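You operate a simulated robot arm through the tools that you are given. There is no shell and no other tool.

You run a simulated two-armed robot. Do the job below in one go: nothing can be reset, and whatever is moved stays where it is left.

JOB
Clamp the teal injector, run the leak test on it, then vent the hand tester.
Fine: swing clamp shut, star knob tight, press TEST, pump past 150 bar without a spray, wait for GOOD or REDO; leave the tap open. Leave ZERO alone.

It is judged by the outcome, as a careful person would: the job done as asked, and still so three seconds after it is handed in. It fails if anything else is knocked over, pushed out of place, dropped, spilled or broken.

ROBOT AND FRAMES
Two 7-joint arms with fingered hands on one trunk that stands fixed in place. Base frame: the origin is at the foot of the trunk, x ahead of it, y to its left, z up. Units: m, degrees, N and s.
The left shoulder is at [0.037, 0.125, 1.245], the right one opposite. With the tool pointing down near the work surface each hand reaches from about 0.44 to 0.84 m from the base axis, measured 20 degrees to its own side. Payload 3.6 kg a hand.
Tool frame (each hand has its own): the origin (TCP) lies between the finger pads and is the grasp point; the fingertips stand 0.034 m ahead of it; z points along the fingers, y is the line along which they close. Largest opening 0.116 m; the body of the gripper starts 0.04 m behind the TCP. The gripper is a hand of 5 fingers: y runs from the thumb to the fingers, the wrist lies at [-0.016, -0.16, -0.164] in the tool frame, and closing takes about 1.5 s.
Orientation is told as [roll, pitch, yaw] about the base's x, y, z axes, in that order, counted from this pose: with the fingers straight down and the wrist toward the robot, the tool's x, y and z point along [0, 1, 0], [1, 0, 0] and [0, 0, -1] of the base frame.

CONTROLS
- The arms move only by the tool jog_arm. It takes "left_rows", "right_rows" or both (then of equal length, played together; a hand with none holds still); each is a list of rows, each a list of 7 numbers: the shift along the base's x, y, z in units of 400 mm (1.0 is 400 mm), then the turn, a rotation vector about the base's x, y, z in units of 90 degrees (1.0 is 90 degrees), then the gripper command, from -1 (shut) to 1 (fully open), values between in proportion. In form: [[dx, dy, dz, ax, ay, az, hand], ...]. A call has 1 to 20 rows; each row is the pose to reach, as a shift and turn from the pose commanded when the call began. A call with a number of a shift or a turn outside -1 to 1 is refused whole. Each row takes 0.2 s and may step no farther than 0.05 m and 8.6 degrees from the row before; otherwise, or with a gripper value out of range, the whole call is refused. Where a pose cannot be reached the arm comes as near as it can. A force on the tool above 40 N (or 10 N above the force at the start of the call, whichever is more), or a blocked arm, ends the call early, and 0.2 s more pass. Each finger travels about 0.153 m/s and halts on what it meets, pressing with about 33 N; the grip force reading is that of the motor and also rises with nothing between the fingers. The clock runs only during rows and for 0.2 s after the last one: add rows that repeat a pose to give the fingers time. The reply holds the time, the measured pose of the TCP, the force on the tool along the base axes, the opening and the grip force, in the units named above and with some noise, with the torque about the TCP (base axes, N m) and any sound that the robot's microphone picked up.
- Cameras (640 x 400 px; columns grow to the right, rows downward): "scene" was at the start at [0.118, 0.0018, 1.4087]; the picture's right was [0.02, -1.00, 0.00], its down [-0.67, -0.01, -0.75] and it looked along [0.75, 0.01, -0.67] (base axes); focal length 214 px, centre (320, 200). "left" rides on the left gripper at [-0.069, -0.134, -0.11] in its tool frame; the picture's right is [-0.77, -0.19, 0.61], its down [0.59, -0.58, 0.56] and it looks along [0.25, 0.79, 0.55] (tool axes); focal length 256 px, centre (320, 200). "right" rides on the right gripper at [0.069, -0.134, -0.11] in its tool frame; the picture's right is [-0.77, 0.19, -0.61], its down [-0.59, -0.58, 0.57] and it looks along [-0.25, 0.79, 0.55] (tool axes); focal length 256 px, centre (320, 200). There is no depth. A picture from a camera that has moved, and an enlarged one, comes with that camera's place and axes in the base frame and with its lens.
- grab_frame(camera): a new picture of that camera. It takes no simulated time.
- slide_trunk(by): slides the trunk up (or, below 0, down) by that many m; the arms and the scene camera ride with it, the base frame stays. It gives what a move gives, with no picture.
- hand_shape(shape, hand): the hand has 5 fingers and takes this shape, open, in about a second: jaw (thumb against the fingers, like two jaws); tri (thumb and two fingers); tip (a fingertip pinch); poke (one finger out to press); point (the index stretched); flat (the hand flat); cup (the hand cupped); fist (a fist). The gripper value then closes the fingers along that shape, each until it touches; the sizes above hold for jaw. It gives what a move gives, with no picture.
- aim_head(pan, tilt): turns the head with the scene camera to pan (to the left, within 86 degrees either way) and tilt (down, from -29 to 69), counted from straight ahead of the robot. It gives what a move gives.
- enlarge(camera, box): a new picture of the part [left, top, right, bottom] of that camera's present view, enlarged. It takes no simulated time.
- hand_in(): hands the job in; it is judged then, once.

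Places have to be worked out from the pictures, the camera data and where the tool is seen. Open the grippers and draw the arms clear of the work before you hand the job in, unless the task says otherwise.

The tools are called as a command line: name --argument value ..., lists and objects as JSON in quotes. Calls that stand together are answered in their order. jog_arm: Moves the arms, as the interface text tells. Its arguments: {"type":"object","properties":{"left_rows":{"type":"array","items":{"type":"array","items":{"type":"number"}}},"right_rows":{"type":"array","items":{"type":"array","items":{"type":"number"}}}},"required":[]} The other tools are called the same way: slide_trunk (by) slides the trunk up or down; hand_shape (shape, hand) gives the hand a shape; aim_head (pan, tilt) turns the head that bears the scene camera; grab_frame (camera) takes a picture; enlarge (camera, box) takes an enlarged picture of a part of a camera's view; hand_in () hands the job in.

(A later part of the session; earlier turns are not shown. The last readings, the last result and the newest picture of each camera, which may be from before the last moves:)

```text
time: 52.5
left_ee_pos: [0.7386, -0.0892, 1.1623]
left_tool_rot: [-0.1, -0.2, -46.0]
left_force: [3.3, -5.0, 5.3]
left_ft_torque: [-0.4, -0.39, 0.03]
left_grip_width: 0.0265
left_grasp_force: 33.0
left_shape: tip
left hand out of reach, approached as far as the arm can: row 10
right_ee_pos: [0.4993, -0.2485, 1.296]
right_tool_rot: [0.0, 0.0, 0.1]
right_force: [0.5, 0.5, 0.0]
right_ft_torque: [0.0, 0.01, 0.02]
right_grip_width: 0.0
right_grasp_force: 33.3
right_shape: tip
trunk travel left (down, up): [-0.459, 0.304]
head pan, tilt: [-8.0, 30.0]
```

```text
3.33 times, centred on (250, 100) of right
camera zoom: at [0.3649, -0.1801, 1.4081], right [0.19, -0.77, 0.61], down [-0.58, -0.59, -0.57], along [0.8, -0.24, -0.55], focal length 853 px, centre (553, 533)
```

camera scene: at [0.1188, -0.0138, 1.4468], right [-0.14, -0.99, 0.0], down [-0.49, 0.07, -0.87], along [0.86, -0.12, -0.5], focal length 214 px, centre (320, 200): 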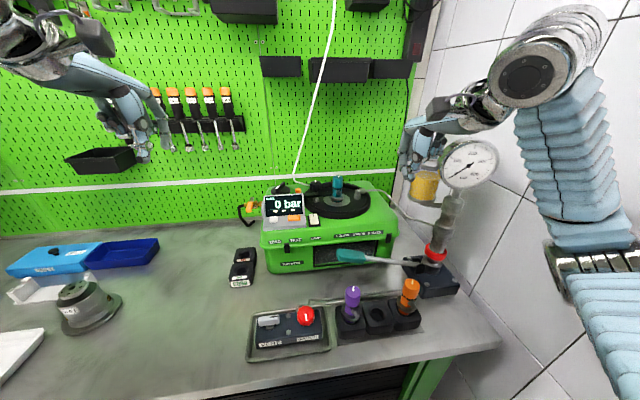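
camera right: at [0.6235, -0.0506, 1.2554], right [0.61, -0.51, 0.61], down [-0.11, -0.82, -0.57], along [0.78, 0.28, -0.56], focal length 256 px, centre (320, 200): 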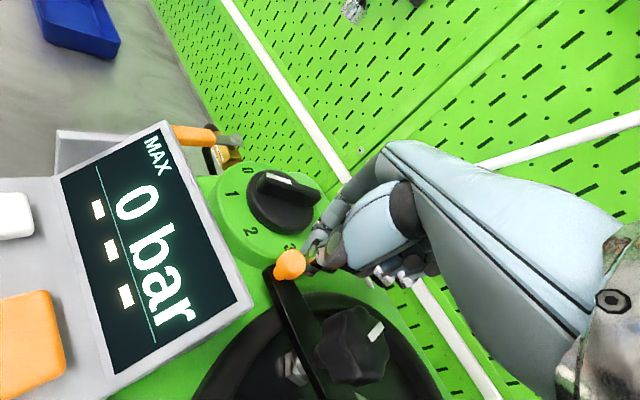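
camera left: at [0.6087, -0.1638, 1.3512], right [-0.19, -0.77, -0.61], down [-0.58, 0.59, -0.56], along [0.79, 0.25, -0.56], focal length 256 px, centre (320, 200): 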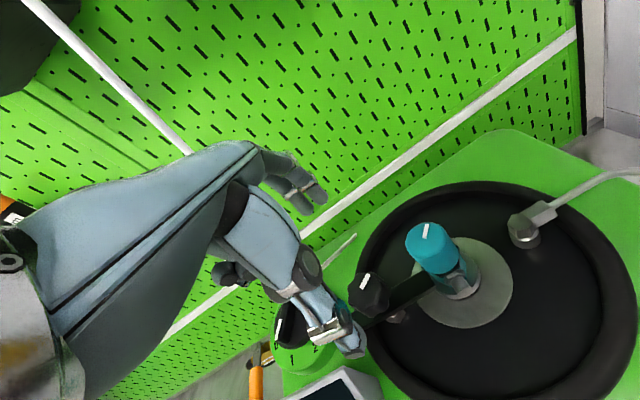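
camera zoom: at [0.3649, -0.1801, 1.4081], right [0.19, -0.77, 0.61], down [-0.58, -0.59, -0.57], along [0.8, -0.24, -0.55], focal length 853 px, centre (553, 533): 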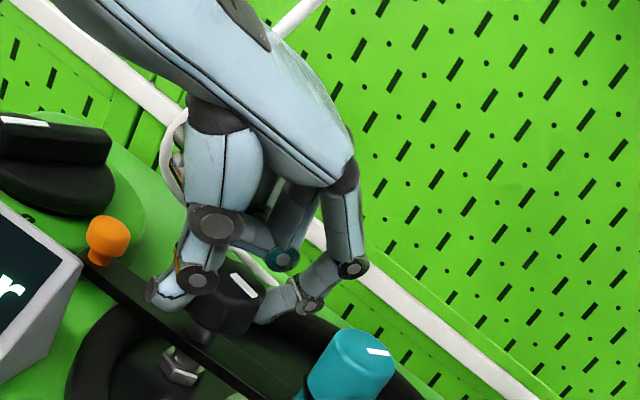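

The mark is now at about −88°, so this turn moved it about 35° more, still with low torque. I open, go back to +9° in place and turn again in one call.

jog_arm --left_rows '[[0, 0, 0, 0, 0, 0, -0.3], [0, 0, 0, 0, 0, 0, 0.03], [0.003, 0.001, 0, 0, 0, 0.087, 0.03], [0.006, 0.002, 0, 0, 0, 0.175, 0.03], [0.009, 0.003, 0, 0, 0, 0.262, 0.03], [0.009, 0.003, 0, 0, 0, 0.35, 0.03], [0.009, 0.003, 0, 0, 0, 0.437, 0.03], [0.009, 0.003, 0, 0, 0, 0.525, 0.03], [0.009, 0.003, 0, 0, 0, 0.611, 0.03], [0.009, 0.003, 0, 0, 0, 0.611, -0.3], [0.009, 0.003, 0, 0, 0, 0.611, -1], [0.009, 0.003, 0, 0, 0, 0.611, -1], [0.009, 0.003, 0, 0, 0, 0.52, -1], [0.009, 0.003, 0, 0, 0, 0.43, -1], [0.009, 0.003, 0, 0, 0, 0.34, -1], [0.009, 0.003, 0, 0, 0, 0.25, -1], [0.009, 0.003, 0, 0, 0, 0.16, -1], [0.009, 0.003, 0, 0, 0, 0.08, -1], [0.007, 0.003, 0, 0, 0, 0.0, -1]]'

enlarge --camera "scene" --box '[300, 160, 350, 205]'

enlarge --camera "right" --box '[180, 40, 320, 160]'

```text
time: 56.5
left_ee_pos: [0.7379, -0.0873, 1.1621]
left_tool_rot: [0.1, 0.0, -46.1]
left_force: [3.6, 4.4, 0.7]
left_ft_torque: [-0.05, -0.6, 0.61]
left_grip_width: 0.0269
left_grasp_force: 33.0
left_shape: tip
right_ee_pos: [0.4976, -0.2497, 1.2968]
right_tool_rot: [0.0, 0.0, -0.2]
right_force: [-0.7, -0.2, -0.3]
right_ft_torque: [0.01, -0.05, 0.02]
right_grip_width: 0.0003
right_grasp_force: 33.3
right_shape: tip
trunk travel left (down, up): [-0.459, 0.304]
head pan, tilt: [-8.0, 30.0]
```

```text
8.89 times, centred on (325, 182) of scene
camera zoom: at [0.119, -0.0129, 1.4468], right [-0.14, -0.99, 0.0], down [-0.49, 0.07, -0.87], along [0.86, -0.12, -0.5], focal length 1906 px, centre (276, 356)
```

zoom: 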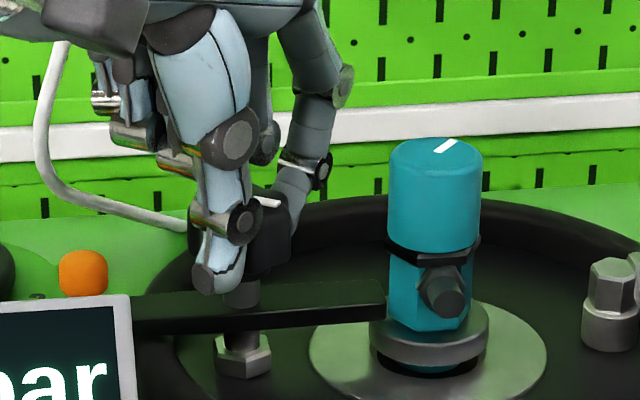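

```text
3.33 times, centred on (250, 100) of right
camera zoom: at [0.3625, -0.1801, 1.4085], right [0.19, -0.77, 0.61], down [-0.58, -0.59, -0.57], along [0.8, -0.25, -0.55], focal length 853 px, centre (553, 533)
```

zoom: 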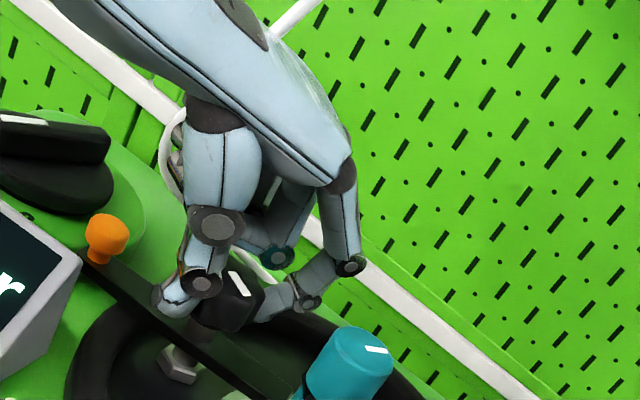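

The mark is at about −117° now and the reaction torque rose to 0.6 N m, so it is getting tight. I repeat the cycle once more to see whether it moves further.

jog_arm --left_rows '[[0, 0, 0, 0, 0, 0, -0.3], [0, 0, 0, 0, 0, 0, 0.03], [0.003, -0.001, 0, 0, 0, 0.087, 0.03], [0.006, -0.002, 0, 0, 0, 0.175, 0.03], [0.009, -0.002, 0, 0, 0, 0.262, 0.03], [0.009, -0.002, 0, 0, 0, 0.35, 0.03], [0.009, -0.002, 0, 0, 0, 0.437, 0.03], [0.009, -0.002, 0, 0, 0, 0.525, 0.03], [0.009, -0.002, 0, 0, 0, 0.611, 0.03], [0.009, -0.002, 0, 0, 0, 0.611, -0.3], [0.009, -0.002, 0, 0, 0, 0.611, -1], [0.009, -0.002, 0, 0, 0, 0.611, -1], [0.009, -0.002, 0, 0, 0, 0.52, -1], [0.009, -0.002, 0, 0, 0, 0.43, -1], [0.009, -0.002, 0, 0, 0, 0.34, -1], [0.009, -0.002, 0, 0, 0, 0.25, -1], [0.009, -0.002, 0, 0, 0, 0.16, -1], [0.009, -0.002, 0, 0, 0, 0.08, -1]]'

enlarge --camera "scene" --box '[300, 160, 350, 205]'

enlarge --camera "right" --box '[180, 40, 320, 160]'

```text
time: 60.3
left_ee_pos: [0.7395, -0.0911, 1.1622]
left_tool_rot: [-0.1, -0.1, -39.1]
left_force: [-11.6, -10.4, 4.2]
left_ft_torque: [-0.24, -0.22, 0.59]
left_grip_width: 0.0237
left_grasp_force: 33.1
left_shape: tip
right_ee_pos: [0.4963, -0.2521, 1.297]
right_tool_rot: [0.3, -0.1, 0.1]
right_force: [-0.3, -1.0, 0.3]
right_ft_torque: [0.0, 0.02, 0.03]
right_grip_width: 0.0003
right_grasp_force: 33.3
right_shape: tip
trunk travel left (down, up): [-0.459, 0.304]
head pan, tilt: [-8.0, 30.0]
```

```text
8.89 times, centred on (325, 182) of scene
camera zoom: at [0.1176, -0.0158, 1.4469], right [-0.14, -0.99, 0.0], down [-0.49, 0.07, -0.87], along [0.86, -0.12, -0.5], focal length 1906 px, centre (276, 356)
```

zoom: 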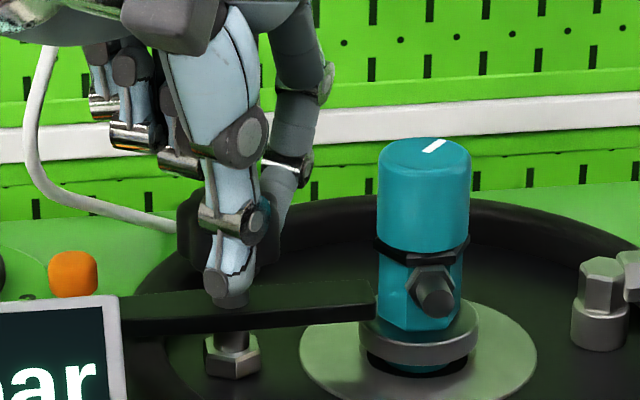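

```text
3.33 times, centred on (250, 100) of right
camera zoom: at [0.3618, -0.182, 1.4086], right [0.19, -0.77, 0.61], down [-0.58, -0.59, -0.57], along [0.8, -0.24, -0.55], focal length 853 px, centre (553, 533)
```

zoom: 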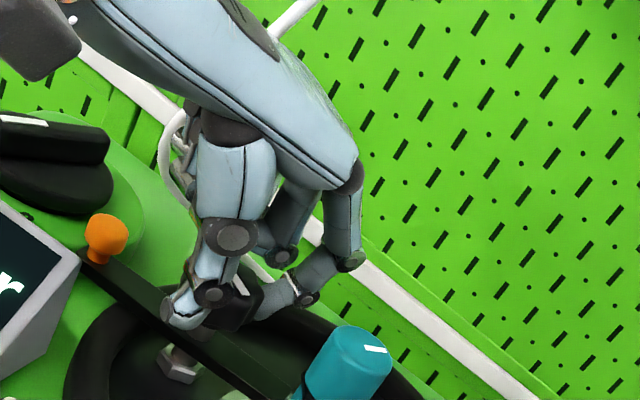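

The mark is hidden by the thumb. I open and rise to look at the knob.

jog_arm --left_rows '[[0, 0, 0, 0, 0, 0, -0.3], [0, 0, 0, 0, 0, 0, 0.03], [0, 0, 0.06, 0, 0, 0, 0.03], [0, 0, 0.12, 0, 0, 0.05, 0.03], [-0.02, 0.05, 0.18, 0, 0, 0.1, 0.03]]'

enlarge --camera "scene" --box '[300, 160, 350, 205]'

enlarge --camera "right" --box '[180, 40, 320, 160]'

```text
time: 61.5
left_ee_pos: [0.7349, -0.0647, 1.2313]
left_tool_rot: [-0.1, 0.1, -29.6]
left_force: [0.0, 0.2, 0.1]
left_ft_torque: [0.0, -0.01, 0.0]
left_grip_width: 0.0589
left_grasp_force: 0.0
left_shape: tip
right_ee_pos: [0.501, -0.2481, 1.2964]
right_tool_rot: [0.0, 0.0, 0.1]
right_force: [-0.4, -0.5, 0.6]
right_ft_torque: [0.02, 0.0, -0.03]
right_grip_width: 0.0
right_grasp_force: 32.9
right_shape: tip
trunk travel left (down, up): [-0.459, 0.304]
head pan, tilt: [-8.0, 30.0]
```

```text
8.89 times, centred on (325, 182) of scene
camera zoom: at [0.1207, -0.0115, 1.4466], right [-0.14, -0.99, 0.0], down [-0.5, 0.07, -0.87], along [0.86, -0.12, -0.5], focal length 1906 px, centre (276, 356)
```

zoom: 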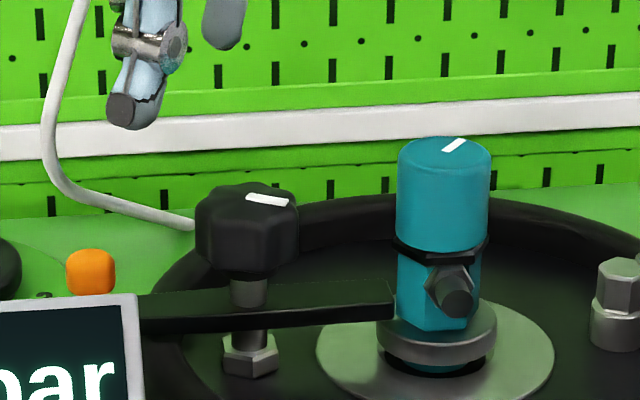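

```text
3.33 times, centred on (250, 100) of right
camera zoom: at [0.3653, -0.1773, 1.4082], right [0.19, -0.77, 0.61], down [-0.57, -0.59, -0.57], along [0.8, -0.24, -0.55], focal length 853 px, centre (553, 533)
```

zoom: 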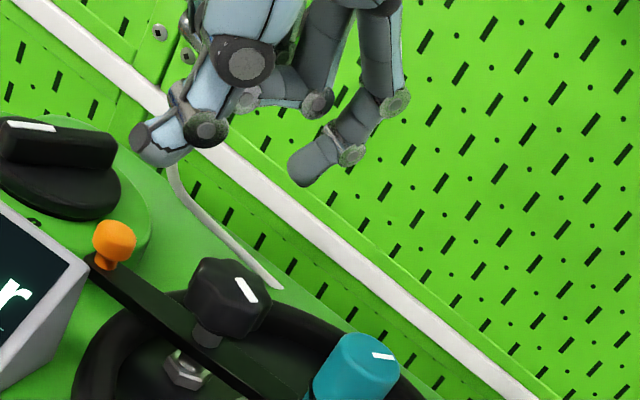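

The mark sits at about −112° and did not move on the last turn at 0.6 N m, so the knob is tight. Before pressing TEST I check the VENT tap's present position and labels with the head tilted down.

aim_head --pan 0 --tilt 62

grab_frame --camera "scene"

enlarge --camera "scene" --box '[260, 140, 400, 230]'

```text
time: 62.5
left_ee_pos: [0.7353, -0.0669, 1.2332]
left_tool_rot: [0.0, 0.1, -29.9]
left_force: [0.3, 0.9, 0.7]
left_ft_torque: [-0.02, 0.01, 0.02]
left_grip_width: 0.0591
left_grasp_force: 0.0
left_shape: tip
right_ee_pos: [0.4985, -0.2493, 1.2965]
right_tool_rot: [0.0, 0.0, 0.1]
right_force: [-0.1, 0.3, -0.3]
right_ft_torque: [-0.01, 0.03, 0.0]
right_grip_width: 0.0001
right_grasp_force: 33.0
right_shape: tip
trunk travel left (down, up): [-0.459, 0.304]
head pan, tilt: [0.0, 62.0]
```

```text
taken
camera scene: at [0.095, -0.0002, 1.4024], right [0.0, -1.0, 0.0], down [-0.88, 0.0, -0.47], along [0.47, 0.0, -0.88], focal length 214 px, centre (320, 200)
```

scene: 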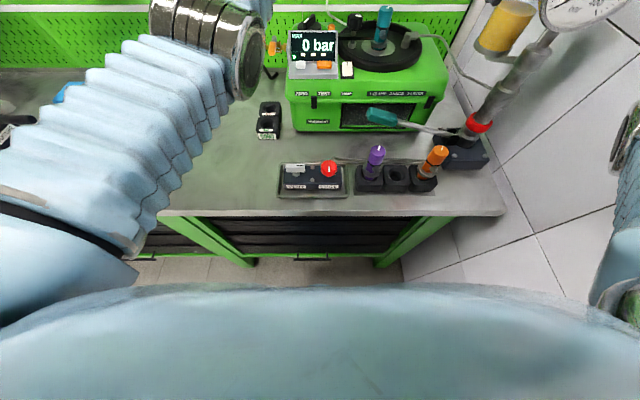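

```text
4.44 times, centred on (330, 185) of scene
camera zoom: at [0.095, -0.0002, 1.4024], right [0.0, -1.0, 0.0], down [-0.88, 0.0, -0.47], along [0.47, 0.0, -0.88], focal length 953 px, centre (276, 267)
```

zoom: 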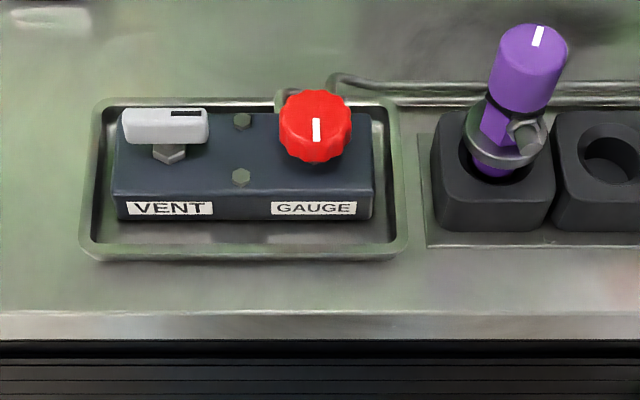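

The VENT tap's handle lies crosswise, at about [0.43, 0.063, 0.95]. I proceed: close the left pinch and bring it above the orange TEST button, which I judge to be at about [0.632, -0.008, 1.10] on a face sloping about 30°.

jog_arm --left_rows '[[-0.03, 0.03, 0.02, 0, 0, 0.08, -0.3], [-0.08, 0.06, 0.02, 0, 0, 0.16, -1], [-0.13, 0.09, 0.0, 0, 0, 0.24, -1], [-0.18, 0.12, -0.04, 0, 0, 0.333, -1], [-0.237, 0.147, -0.1, 0, 0, 0.333, -1], [-0.237, 0.147, -0.15, 0, 0, 0.333, -1]]'

aim_head --pan 0 --tilt 40

grab_frame --camera "left"

enlarge --camera "right" --box '[40, 20, 260, 200]'

enlarge --camera "scene" --box '[260, 100, 420, 220]'

```text
time: 63.9
left_ee_pos: [0.6399, -0.007, 1.1724]
left_tool_rot: [0.0, 0.1, 0.3]
left_force: [0.4, -0.4, -0.1]
left_ft_torque: [0.02, 0.01, 0.03]
left_grip_width: 0.0
left_grasp_force: 0.1
left_shape: tip
right_ee_pos: [0.5001, -0.2487, 1.2975]
right_tool_rot: [0.2, 0.0, 0.1]
right_force: [0.6, 0.1, -0.7]
right_ft_torque: [0.02, -0.03, 0.02]
right_grip_width: 0.0
right_grasp_force: 32.7
right_shape: tip
trunk travel left (down, up): [-0.459, 0.304]
head pan, tilt: [0.0, 62.0]
```

```text
time: 64.8
left_ee_pos: [0.6417, -0.0087, 1.1726]
left_tool_rot: [0.0, 0.1, 0.2]
left_force: [-0.5, 0.5, -0.2]
left_ft_torque: [-0.03, 0.01, -0.02]
left_grip_width: 0.0033
left_grasp_force: 0.1
left_shape: tip
right_ee_pos: [0.4996, -0.248, 1.2967]
right_tool_rot: [0.0, 0.0, 0.0]
right_force: [-0.7, -0.2, -0.1]
right_ft_torque: [0.0, 0.04, 0.0]
right_grip_width: 0.0002
right_grasp_force: 33.3
right_shape: tip
trunk travel left (down, up): [-0.459, 0.304]
head pan, tilt: [0.0, 40.0]
```

```text
taken
camera left: at [0.5069, -0.0763, 1.2832], right [-0.18, -0.77, -0.61], down [-0.58, 0.59, -0.57], along [0.79, 0.25, -0.55], focal length 256 px, centre (320, 200)
```

left: 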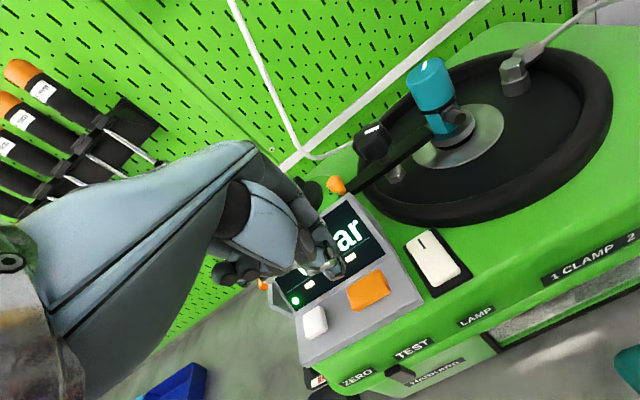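

```text
2.22 times, centred on (150, 110) of right
camera zoom: at [0.3643, -0.1791, 1.4082], right [0.19, -0.77, 0.61], down [-0.58, -0.59, -0.57], along [0.8, -0.25, -0.55], focal length 569 px, centre (698, 400)
```

zoom: 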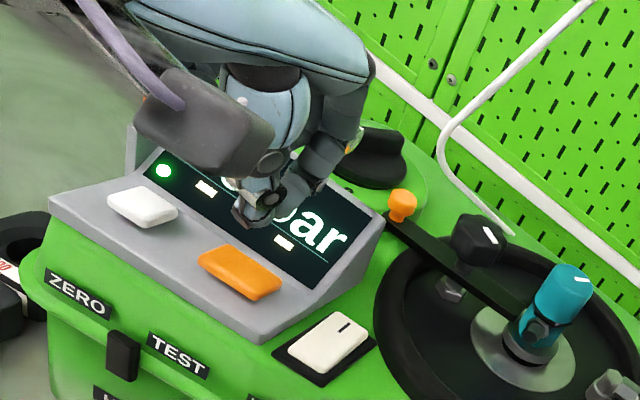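

```text
3.33 times, centred on (340, 160) of scene
camera zoom: at [0.1156, -0.0002, 1.4313], right [0.0, -1.0, 0.0], down [-0.64, 0.0, -0.77], along [0.77, 0.0, -0.64], focal length 715 px, centre (253, 333)
```

zoom: 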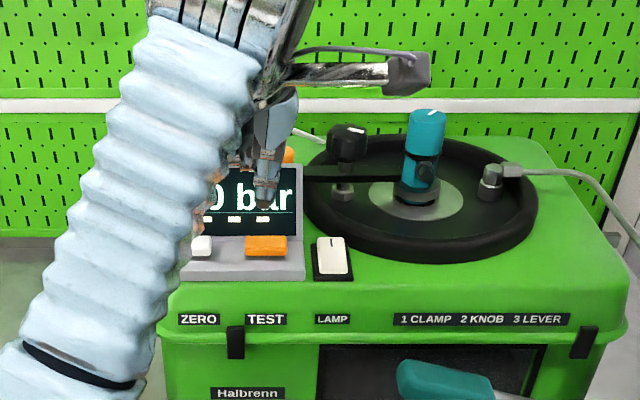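

An indicator on the display has turned green. I enlarge the display to read the state.

enlarge --camera "right" --box '[80, 60, 180, 140]'

enlarge --camera "left" --box '[260, 180, 420, 360]'

```text
5.00 times, centred on (130, 100) of right
camera zoom: at [0.3643, -0.1791, 1.4082], right [0.19, -0.77, 0.61], down [-0.58, -0.59, -0.57], along [0.8, -0.25, -0.55], focal length 1280 px, centre (1270, 700)
```

zoom: 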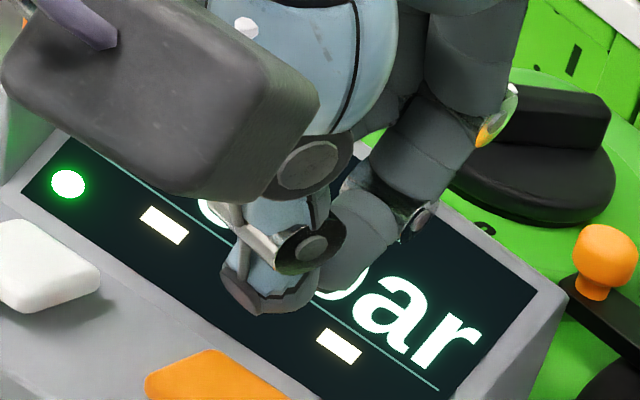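

```text
2.22 times, centred on (340, 270) of left
camera zoom: at [0.5069, -0.0763, 1.2832], right [-0.18, -0.77, -0.61], down [-0.58, 0.59, -0.57], along [0.79, 0.25, -0.55], focal length 569 px, centre (276, 44)
```

zoom: 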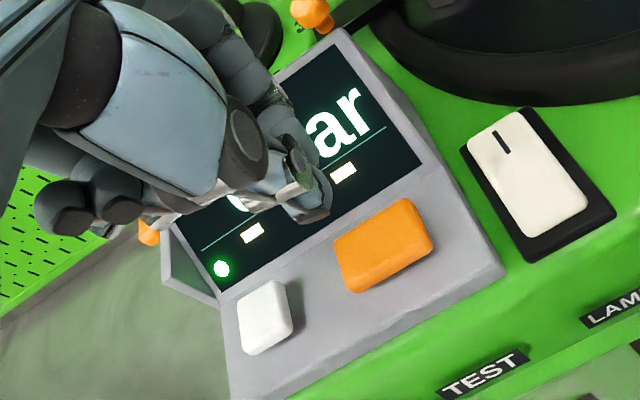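

A green lamp has lit beside the three dashes, which I take as the clamp being sealed. The thumb tip is directly above the orange TEST button; I shift 12 mm right, away from ZERO, and press down slowly.

jog_arm --left_rows '[[0, -0.03, 0, 0, 0, 0, -1], [0, -0.03, -0.03, 0, 0, 0, -1], [0, -0.03, -0.055, 0, 0, 0, -1], [0, -0.03, -0.0675, 0, 0, 0, -1]]'

enlarge --camera "right" --box '[40, 20, 260, 200]'

enlarge --camera "left" --box '[260, 180, 420, 360]'

```text
time: 65.8
left_ee_pos: [0.6413, -0.0202, 1.1453]
left_tool_rot: [-0.1, 0.0, 0.2]
left_force: [-0.3, 0.3, 0.1]
left_ft_torque: [-0.01, 0.04, -0.04]
left_grip_width: 0.0034
left_grasp_force: 0.1
left_shape: tip
right_ee_pos: [0.4992, -0.2487, 1.2955]
right_tool_rot: [0.1, 0.0, 0.1]
right_force: [-0.8, 0.0, -0.3]
right_ft_torque: [0.01, -0.02, 0.03]
right_grip_width: 0.0
right_grasp_force: 33.2
right_shape: tip
trunk travel left (down, up): [-0.459, 0.304]
head pan, tilt: [0.0, 40.0]
```

```text
2.22 times, centred on (150, 110) of right
camera zoom: at [0.3645, -0.1791, 1.4081], right [0.19, -0.77, 0.61], down [-0.58, -0.59, -0.57], along [0.8, -0.24, -0.55], focal length 569 px, centre (698, 400)
```

zoom: 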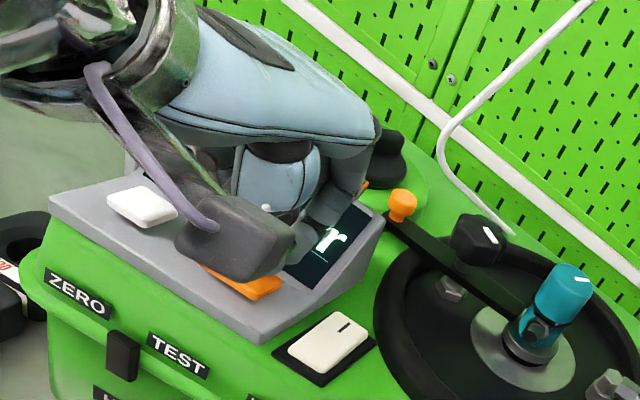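

```text
2.22 times, centred on (340, 270) of left
camera zoom: at [0.507, -0.0883, 1.2561], right [-0.18, -0.77, -0.61], down [-0.58, 0.59, -0.56], along [0.79, 0.25, -0.55], focal length 569 px, centre (276, 44)
```

zoom: 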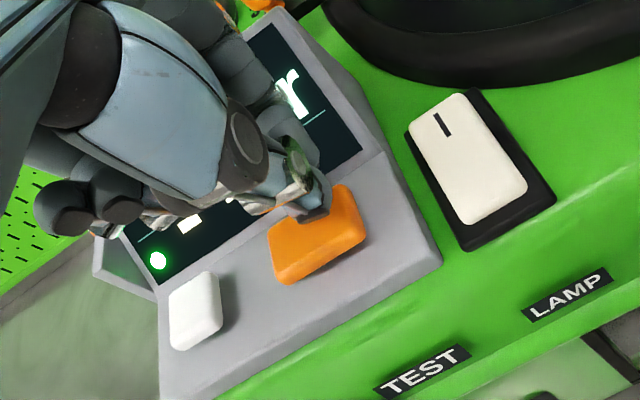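

The thumb tip is just over the button. I continue down in 2.5 mm steps.

jog_arm --left_rows '[[-0.005, 0, -0.00625, 0, 0, 0, -1], [-0.005, 0, -0.0125, 0, 0, 0, -1], [-0.005, 0, -0.019, 0, 0, 0, -1], [-0.005, 0, -0.025, 0, 0, 0, -1]]'

enlarge --camera "left" --box '[260, 180, 420, 360]'

```text
time: 66.8
left_ee_pos: [0.6392, -0.0205, 1.1362]
left_tool_rot: [0.0, 0.0, 0.1]
left_force: [0.0, -0.3, 0.9]
left_ft_torque: [-0.01, 0.01, 0.01]
left_grip_width: 0.0003
left_grasp_force: 32.7
left_shape: tip
right_ee_pos: [0.4996, -0.2475, 1.2968]
right_tool_rot: [0.1, 0.1, 0.0]
right_force: [-0.1, 0.4, -0.3]
right_ft_torque: [-0.01, 0.02, -0.01]
right_grip_width: 0.0
right_grasp_force: 32.7
right_shape: tip
trunk travel left (down, up): [-0.459, 0.304]
head pan, tilt: [0.0, 40.0]
```

```text
2.22 times, centred on (340, 270) of left
camera zoom: at [0.5048, -0.0881, 1.2463], right [-0.18, -0.77, -0.61], down [-0.58, 0.59, -0.57], along [0.79, 0.25, -0.55], focal length 569 px, centre (276, 44)
```

zoom: 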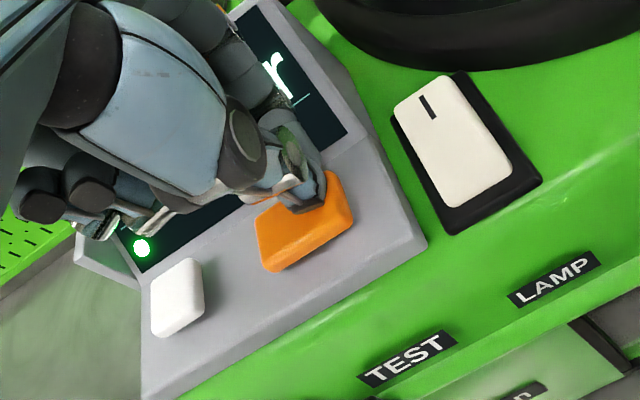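

Little force yet. I continue down in 2 mm steps.

jog_arm --left_rows '[[0, 0, -0.005, 0, 0, 0, -1], [0, 0, -0.01, 0, 0, 0, -1], [0, 0, -0.015, 0, 0, 0, -1], [0, 0, -0.02, 0, 0, 0, -1]]'

enlarge --camera "left" --box '[260, 180, 420, 360]'

enlarge --camera "scene" --box '[270, 130, 350, 190]'

```text
time: 67.8
left_ee_pos: [0.6371, -0.021, 1.1312]
left_tool_rot: [-0.2, -0.3, 0.2]
left_force: [3.1, -1.7, 16.5]
left_ft_torque: [-0.1, 0.19, 0.02]
left_grip_width: 0.0001
left_grasp_force: 33.0
left_shape: tip
right_ee_pos: [0.4975, -0.248, 1.2972]
right_tool_rot: [0.2, 0.0, 0.2]
right_force: [0.1, 0.1, -0.1]
right_ft_torque: [0.01, 0.0, 0.0]
right_grip_width: 0.0
right_grasp_force: 33.2
right_shape: tip
trunk travel left (down, up): [-0.459, 0.304]
head pan, tilt: [0.0, 40.0]
heard: click
```

```text
2.22 times, centred on (340, 270) of left
camera zoom: at [0.5032, -0.0881, 1.2405], right [-0.18, -0.77, -0.61], down [-0.58, 0.59, -0.57], along [0.8, 0.25, -0.55], focal length 569 px, centre (276, 44)
```

zoom: 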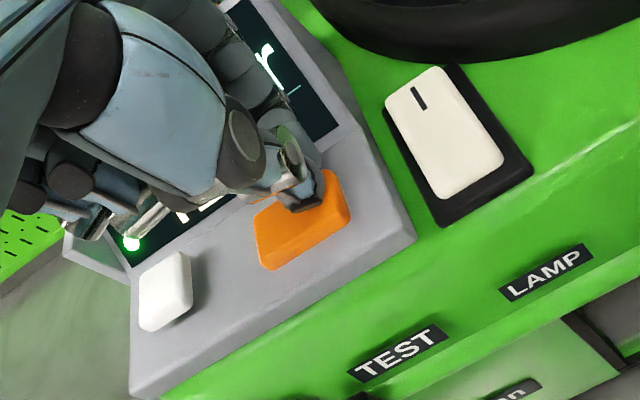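

```text
6.67 times, centred on (310, 160) of scene
camera zoom: at [0.1142, -0.0002, 1.4317], right [0.0, -1.0, 0.0], down [-0.64, 0.0, -0.77], along [0.77, 0.0, -0.64], focal length 1430 px, centre (387, 467)
```

zoom: 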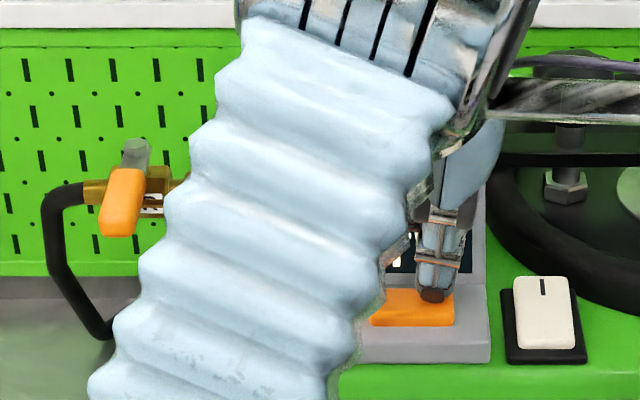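

A click was heard, so TEST is pressed. I lift the hand up and left to see the display and the brass tap.

jog_arm --left_rows '[[0, 0, 0.03, 0, 0, 0, -1], [-0.02, 0.02, 0.12, 0, 0, 0, -1], [-0.06, 0.08, 0.22, 0, 0, 0, -1], [-0.12, 0.16, 0.3, 0, 0, 0, -1], [-0.18, 0.25, 0.36, 0, 0, 0, -1], [-0.22, 0.34, 0.4, 0, 0, 0, -1], [-0.24, 0.44, 0.42, 0, 0, 0, -1], [-0.24, 0.54, 0.42, 0, 0, 0, -1]]'

enlarge --camera "scene" --box '[260, 100, 400, 200]'

enlarge --camera "scene" --box '[260, 130, 310, 180]'

grab_frame --camera "right"

```text
refused: row 4 steps farther than a row can; nothing moved
```

```text
4.00 times, centred on (330, 150) of scene
camera zoom: at [0.1142, -0.0002, 1.4317], right [0.0, -1.0, 0.0], down [-0.64, 0.0, -0.77], along [0.77, 0.0, -0.64], focal length 858 px, centre (280, 400)
```

zoom: 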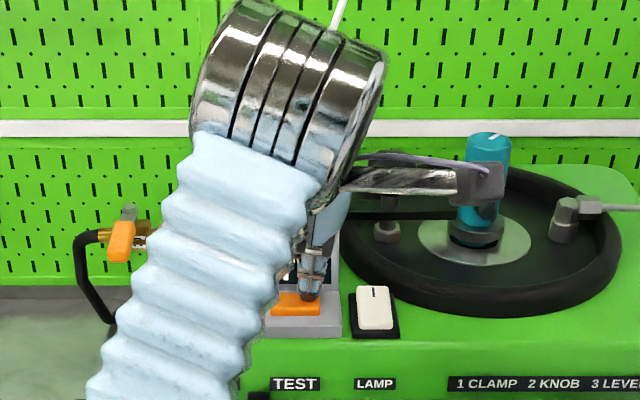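

```text
8.00 times, centred on (285, 155) of scene
camera zoom: at [0.1142, -0.0002, 1.4317], right [0.0, -1.0, 0.0], down [-0.64, 0.0, -0.77], along [0.77, 0.0, -0.64], focal length 1716 px, centre (600, 560)
```

zoom: 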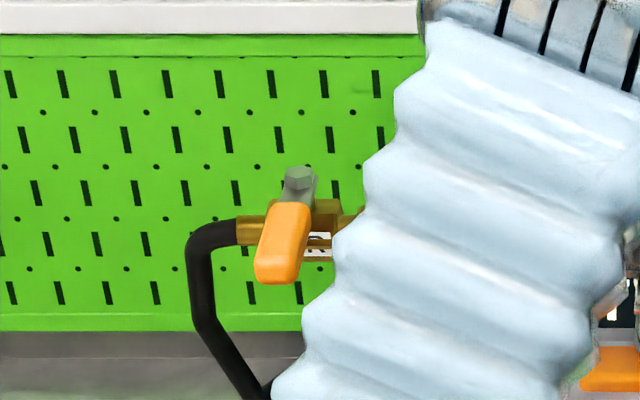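

```text
taken
camera right: at [0.3629, -0.1791, 1.4088], right [0.19, -0.77, 0.61], down [-0.58, -0.59, -0.57], along [0.8, -0.25, -0.55], focal length 256 px, centre (320, 200)
```

right: 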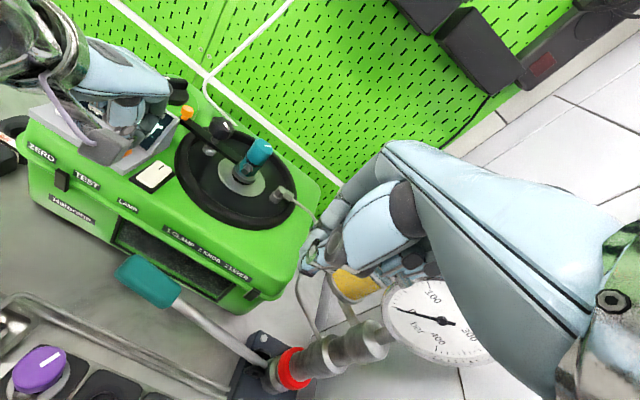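

The retreat was refused for too long a step, so I resend it with smaller ones.

jog_arm --left_rows '[[0, 0, 0.03, 0, 0, 0, -1], [0, 0.01, 0.12, 0, 0, 0, -1], [-0.03, 0.04, 0.21, 0, 0, 0, -1], [-0.07, 0.1, 0.29, 0, 0, 0, -1], [-0.11, 0.17, 0.36, 0, 0, 0, -1], [-0.15, 0.26, 0.4, 0, 0, 0, -1], [-0.18, 0.36, 0.42, 0, 0, 0, -1], [-0.2, 0.46, 0.42, 0, 0, 0, -1], [-0.22, 0.56, 0.42, 0, 0, 0, -1]]'

enlarge --camera "scene" --box '[260, 100, 400, 200]'

enlarge --camera "scene" --box '[260, 130, 310, 180]'

enlarge --camera "right" --box '[40, 20, 260, 200]'

```text
time: 69.8
left_ee_pos: [0.5488, 0.2051, 1.2945]
left_tool_rot: [-0.1, 0.1, 0.1]
left_force: [0.0, 0.8, -0.4]
left_ft_torque: [-0.04, 0.02, -0.02]
left_grip_width: 0.0
left_grasp_force: 33.5
left_shape: tip
right_ee_pos: [0.4997, -0.2461, 1.298]
right_tool_rot: [-0.1, 0.1, 0.0]
right_force: [0.1, -0.2, -0.6]
right_ft_torque: [0.0, 0.01, -0.05]
right_grip_width: 0.0002
right_grasp_force: 32.7
right_shape: tip
trunk travel left (down, up): [-0.459, 0.304]
head pan, tilt: [0.0, 40.0]
```

```text
4.00 times, centred on (330, 150) of scene
camera zoom: at [0.1152, 0.0014, 1.4314], right [0.0, -1.0, 0.0], down [-0.64, 0.0, -0.77], along [0.77, 0.0, -0.64], focal length 858 px, centre (280, 400)
```

zoom: 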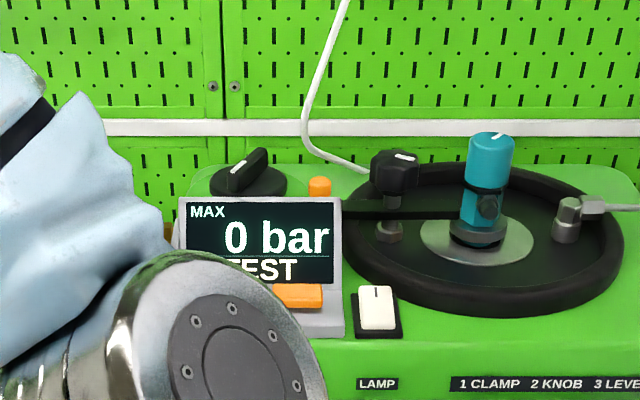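

```text
8.00 times, centred on (285, 155) of scene
camera zoom: at [0.1152, 0.0014, 1.4314], right [0.0, -1.0, 0.0], down [-0.64, 0.0, -0.77], along [0.77, 0.0, -0.64], focal length 1716 px, centre (600, 560)
```

zoom: 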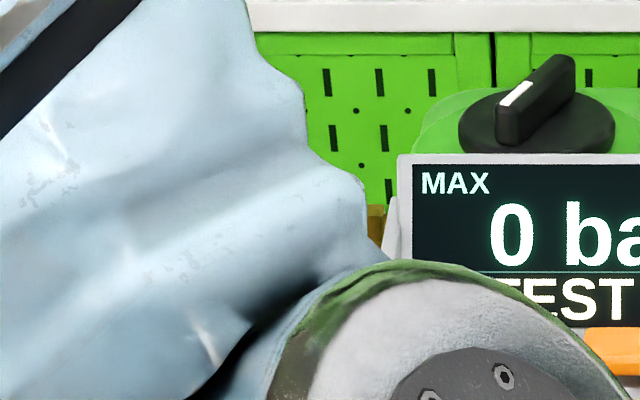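

```text
2.22 times, centred on (150, 110) of right
camera zoom: at [0.3641, -0.1773, 1.4085], right [0.19, -0.77, 0.61], down [-0.58, -0.59, -0.57], along [0.8, -0.25, -0.55], focal length 569 px, centre (698, 400)
```

zoom: 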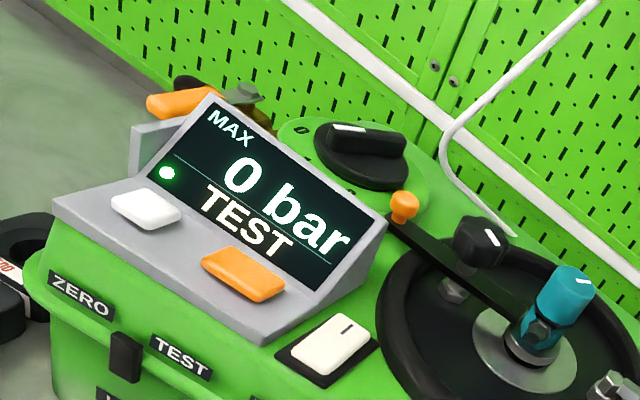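

The display reads "0 bar / TEST" with a green lamp. Next is the lever: I set the right hand to jaw and bring it above the teal grip (about [0.52, -0.158, 1.035]), opened to only about 70 mm so the fingers fit before the tester's lip.

hand_shape --hand "right" --shape "jaw"

jog_arm --right_rows '[[0.01, 0.045, -0.04, 0, 0, 0, 0.6], [0.02, 0.09, -0.1, 0, 0, 0, 0.2], [0.03, 0.135, -0.17, 0, 0, 0, 0.2], [0.04, 0.18, -0.25, 0, 0, 0, 0.2], [0.05, 0.225, -0.33, 0, 0, 0, 0.2], [0.05, 0.225, -0.4, 0, 0, 0, 0.2]]'

grab_frame --camera "right"

aim_head --pan -10 --tilt 42

grab_frame --camera "scene"

grab_frame --camera "left"

```text
time: 70.7
left_ee_pos: [0.5504, 0.204, 1.2972]
left_tool_rot: [-0.1, 0.1, 0.2]
left_force: [0.2, -0.3, 0.4]
left_ft_torque: [0.01, 0.0, 0.02]
left_grip_width: 0.0
left_grasp_force: 33.1
left_shape: tip
right_ee_pos: [0.499, -0.2484, 1.296]
right_tool_rot: [0.0, 0.1, 0.1]
right_force: [0.2, -0.1, -0.1]
right_ft_torque: [-0.02, 0.03, 0.0]
right_grip_width: 0.116
right_grasp_force: 0.1
right_shape: jaw
trunk travel left (down, up): [-0.459, 0.304]
head pan, tilt: [0.0, 40.0]
```

```text
time: 72.1
left_ee_pos: [0.5501, 0.2016, 1.2961]
left_tool_rot: [-0.1, 0.1, 0.2]
left_force: [0.7, 0.4, 0.4]
left_ft_torque: [0.07, -0.01, 0.0]
left_grip_width: 0.0002
left_grasp_force: 32.7
left_shape: tip
right_ee_pos: [0.5198, -0.16, 1.1365]
right_tool_rot: [0.1, -0.1, 0.0]
right_force: [-0.1, -0.4, -0.4]
right_ft_torque: [0.01, 0.01, 0.03]
right_grip_width: 0.07
right_grasp_force: 0.0
right_shape: jaw
trunk travel left (down, up): [-0.459, 0.304]
head pan, tilt: [0.0, 40.0]
```

```text
taken
camera right: at [0.3841, -0.0906, 1.2484], right [0.19, -0.77, 0.61], down [-0.58, -0.59, -0.57], along [0.8, -0.24, -0.55], focal length 256 px, centre (320, 200)
```

right: 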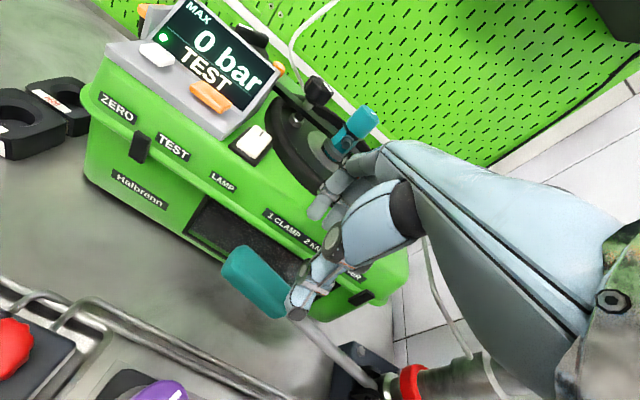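

```text
time: 72.8
left_ee_pos: [0.5505, 0.2039, 1.296]
left_tool_rot: [-0.1, 0.1, 0.2]
left_force: [0.1, -0.1, 0.1]
left_ft_torque: [0.03, -0.01, 0.0]
left_grip_width: 0.0
left_grasp_force: 33.2
left_shape: tip
right_ee_pos: [0.5181, -0.1602, 1.1373]
right_tool_rot: [-0.1, 0.0, 0.1]
right_force: [0.1, -1.0, -0.2]
right_ft_torque: [0.01, 0.02, -0.01]
right_grip_width: 0.0699
right_grasp_force: 0.0
right_shape: jaw
trunk travel left (down, up): [-0.459, 0.304]
head pan, tilt: [-10.0, 42.0]
```

```text
taken
camera scene: at [0.1128, -0.0144, 1.4284], right [-0.17, -0.98, 0.0], down [-0.66, 0.12, -0.74], along [0.73, -0.13, -0.67], focal length 214 px, centre (320, 200)
```

scene: 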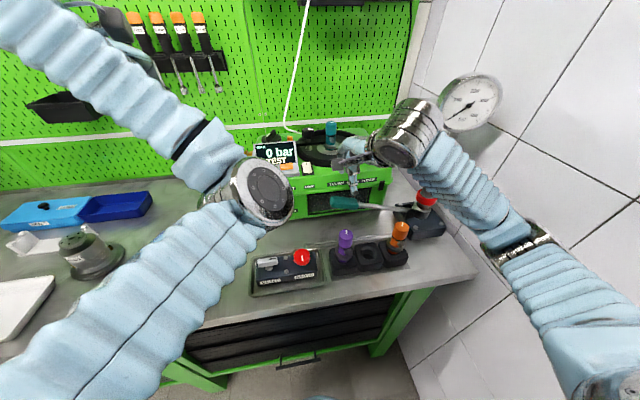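

```text
taken
camera left: at [0.4168, 0.1355, 1.4066], right [-0.18, -0.77, -0.61], down [-0.58, 0.59, -0.57], along [0.79, 0.25, -0.55], focal length 256 px, centre (320, 200)
```

left: 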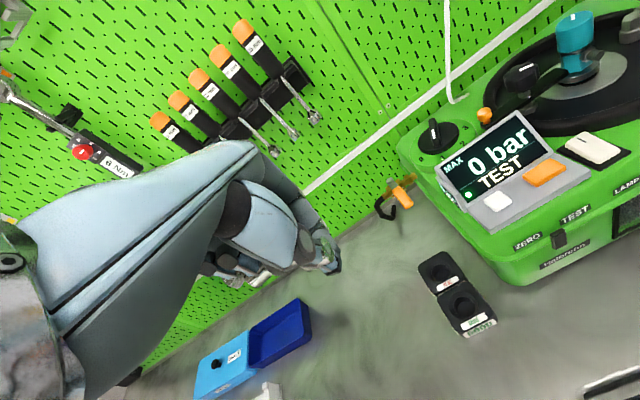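

I enlarge the scene around the lever to check alignment before descending.

enlarge --camera "scene" --box '[300, 130, 460, 230]'

enlarge --camera "right" --box '[200, 120, 420, 380]'

```text
4.00 times, centred on (380, 180) of scene
camera zoom: at [0.1128, -0.0144, 1.4284], right [-0.17, -0.98, 0.0], down [-0.66, 0.12, -0.74], along [0.73, -0.13, -0.67], focal length 858 px, centre (80, 280)
```

zoom: 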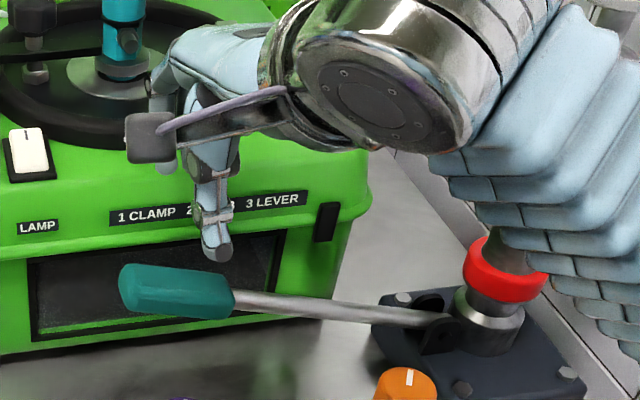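

```text
1.54 times, centred on (310, 250) of right
camera zoom: at [0.3844, -0.0902, 1.2487], right [0.19, -0.77, 0.61], down [-0.58, -0.59, -0.57], along [0.8, -0.25, -0.55], focal length 394 px, centre (335, 123)
```

zoom: 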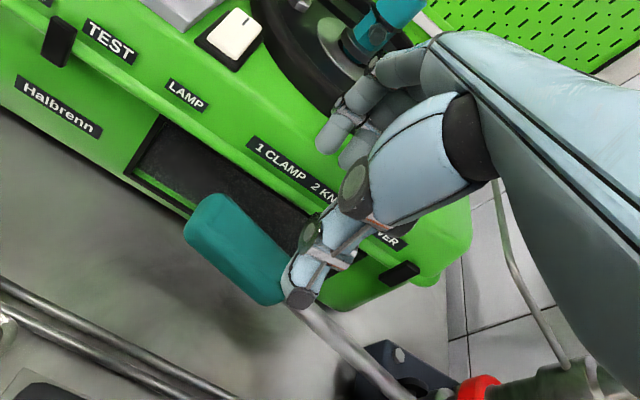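

The grip's centre is at about [0.525, -0.154, 1.030], spanning y −0.118 to −0.195. I shift 5 mm forward and 10 mm left, then descend so the handle comes between thumb and fingers.

jog_arm --right_rows '[[0.0125, 0.025, -0.03, 0, 0, 0, 0.2], [0.0125, 0.025, -0.09, 0, 0, 0, 0.2], [0.0125, 0.025, -0.15, 0, 0, 0, 0.2], [0.0125, 0.025, -0.2, 0, 0, 0, 0.2], [0.0125, 0.025, -0.245, 0, 0, 0, 0.2]]'

enlarge --camera "scene" --box '[300, 130, 460, 230]'

grab_frame --camera "right"

```text
time: 73.6
left_ee_pos: [0.5493, 0.203, 1.2959]
left_tool_rot: [-0.1, 0.1, 0.2]
left_force: [0.7, 0.5, -0.1]
left_ft_torque: [0.0, 0.08, -0.02]
left_grip_width: 0.0
left_grasp_force: 33.3
left_shape: tip
right_ee_pos: [0.5266, -0.1492, 1.0868]
right_tool_rot: [0.5, -1.7, 0.2]
right_force: [-16.1, -1.0, 10.5]
right_ft_torque: [-0.08, -0.43, -0.18]
right_grip_width: 0.0656
right_grasp_force: 0.1
right_shape: jaw
trunk travel left (down, up): [-0.459, 0.304]
head pan, tilt: [-10.0, 42.0]
stopped in row 4 (right hand): the force on the tool passed its limit at 47 N (the readings are from after the stop); the commanded pose is now the measured one
```

```text
4.00 times, centred on (380, 180) of scene
camera zoom: at [0.1124, -0.0149, 1.4283], right [-0.17, -0.98, 0.0], down [-0.66, 0.12, -0.74], along [0.73, -0.13, -0.67], focal length 858 px, centre (80, 280)
```

zoom: 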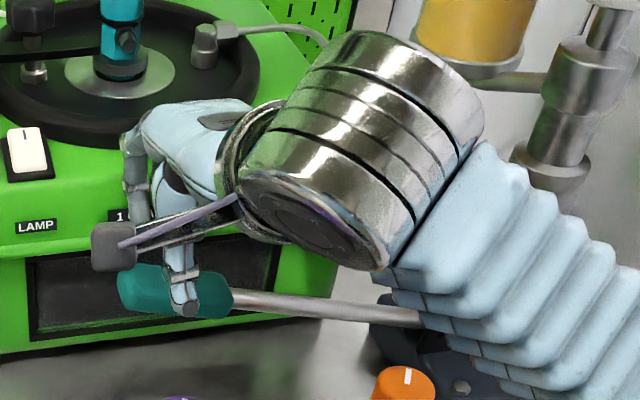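

```text
taken
camera right: at [0.3884, -0.0794, 1.1956], right [0.17, -0.77, 0.61], down [-0.56, -0.59, -0.59], along [0.81, -0.24, -0.53], focal length 256 px, centre (320, 200)
```

right: 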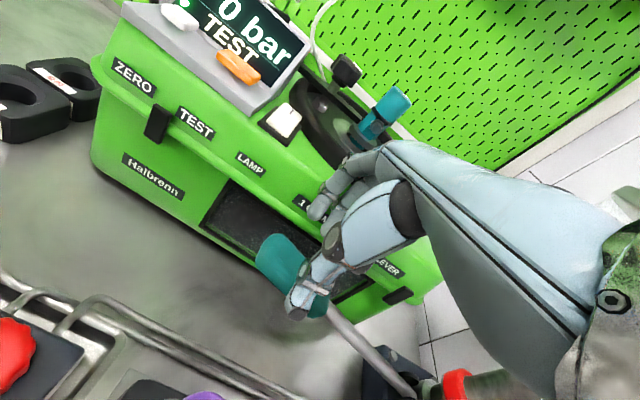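

The fingers met the tester's front lip (47 N stop), so there is too little room behind the handle for this grip. I raise the hand at once, then check the tester hasn't moved and try the flat hand for pressing the lever from above.

jog_arm --right_rows '[[-0.01, 0, 0.04, 0, 0, 0, 0.2], [-0.02, 0, 0.1, 0, 0, 0, 0.2], [-0.03, 0, 0.17, 0, 0, 0, 0.2], [-0.03, 0, 0.25, 0, 0, 0, 0.2]]'

hand_shape --hand "right" --shape "flat"

grab_frame --camera "right"

enlarge --camera "scene" --box '[240, 110, 460, 240]'

grab_frame --camera "left"

```text
time: 74.6
left_ee_pos: [0.5501, 0.2045, 1.2968]
left_tool_rot: [-0.1, 0.1, 0.2]
left_force: [0.1, -0.3, -0.1]
left_ft_torque: [0.01, -0.06, -0.03]
left_grip_width: 0.0
left_grasp_force: 32.4
left_shape: tip
right_ee_pos: [0.5157, -0.1477, 1.1863]
right_tool_rot: [0.4, -1.5, 0.2]
right_force: [-0.3, -0.6, 1.2]
right_ft_torque: [-0.01, 0.01, -0.01]
right_grip_width: 0.0695
right_grasp_force: 0.0
right_shape: jaw
trunk travel left (down, up): [-0.459, 0.304]
head pan, tilt: [-10.0, 42.0]
```

```text
time: 75.5
left_ee_pos: [0.5504, 0.2032, 1.2962]
left_tool_rot: [-0.1, 0.1, 0.2]
left_force: [-0.3, -0.3, -0.2]
left_ft_torque: [0.0, 0.01, 0.02]
left_grip_width: 0.0
left_grasp_force: 33.0
left_shape: tip
right_ee_pos: [0.5144, -0.1491, 1.1854]
right_tool_rot: [0.3, -1.6, 0.2]
right_force: [0.8, -0.2, 0.0]
right_ft_torque: [-0.02, -0.03, 0.01]
right_grip_width: 0.108
right_grasp_force: 0.0
right_shape: flat
trunk travel left (down, up): [-0.459, 0.304]
head pan, tilt: [-10.0, 42.0]
```

```text
taken
camera right: at [0.3765, -0.0799, 1.2943], right [0.17, -0.77, 0.61], down [-0.56, -0.59, -0.58], along [0.81, -0.24, -0.53], focal length 256 px, centre (320, 200)
```

right: 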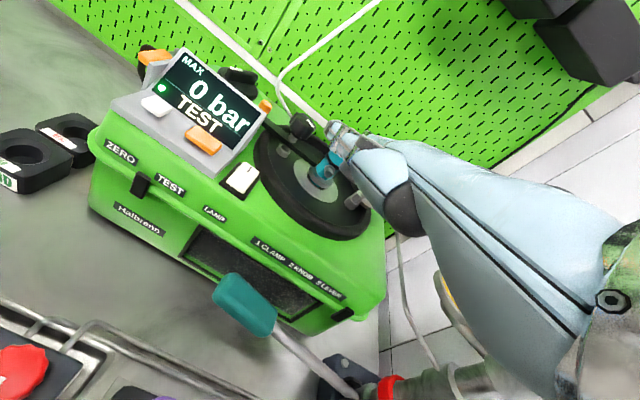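

```text
2.91 times, centred on (350, 175) of scene
camera zoom: at [0.1128, -0.0144, 1.4284], right [-0.17, -0.98, 0.0], down [-0.66, 0.12, -0.74], along [0.73, -0.13, -0.67], focal length 624 px, centre (233, 273)
```

zoom: 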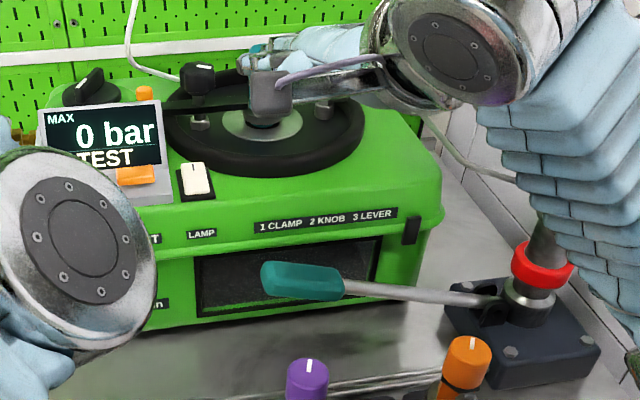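

```text
taken
camera left: at [0.4168, 0.1355, 1.4065], right [-0.18, -0.77, -0.61], down [-0.58, 0.59, -0.57], along [0.79, 0.25, -0.56], focal length 256 px, centre (320, 200)
```

left: 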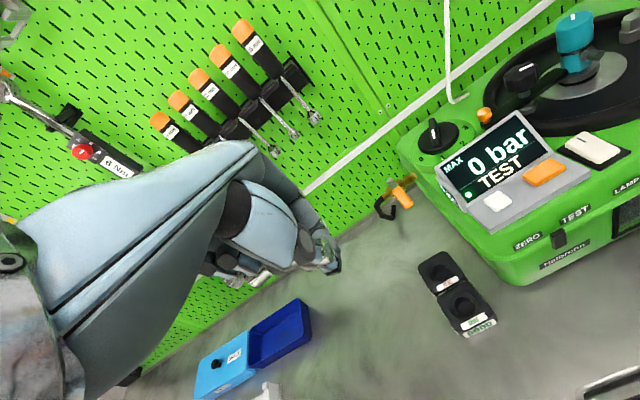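

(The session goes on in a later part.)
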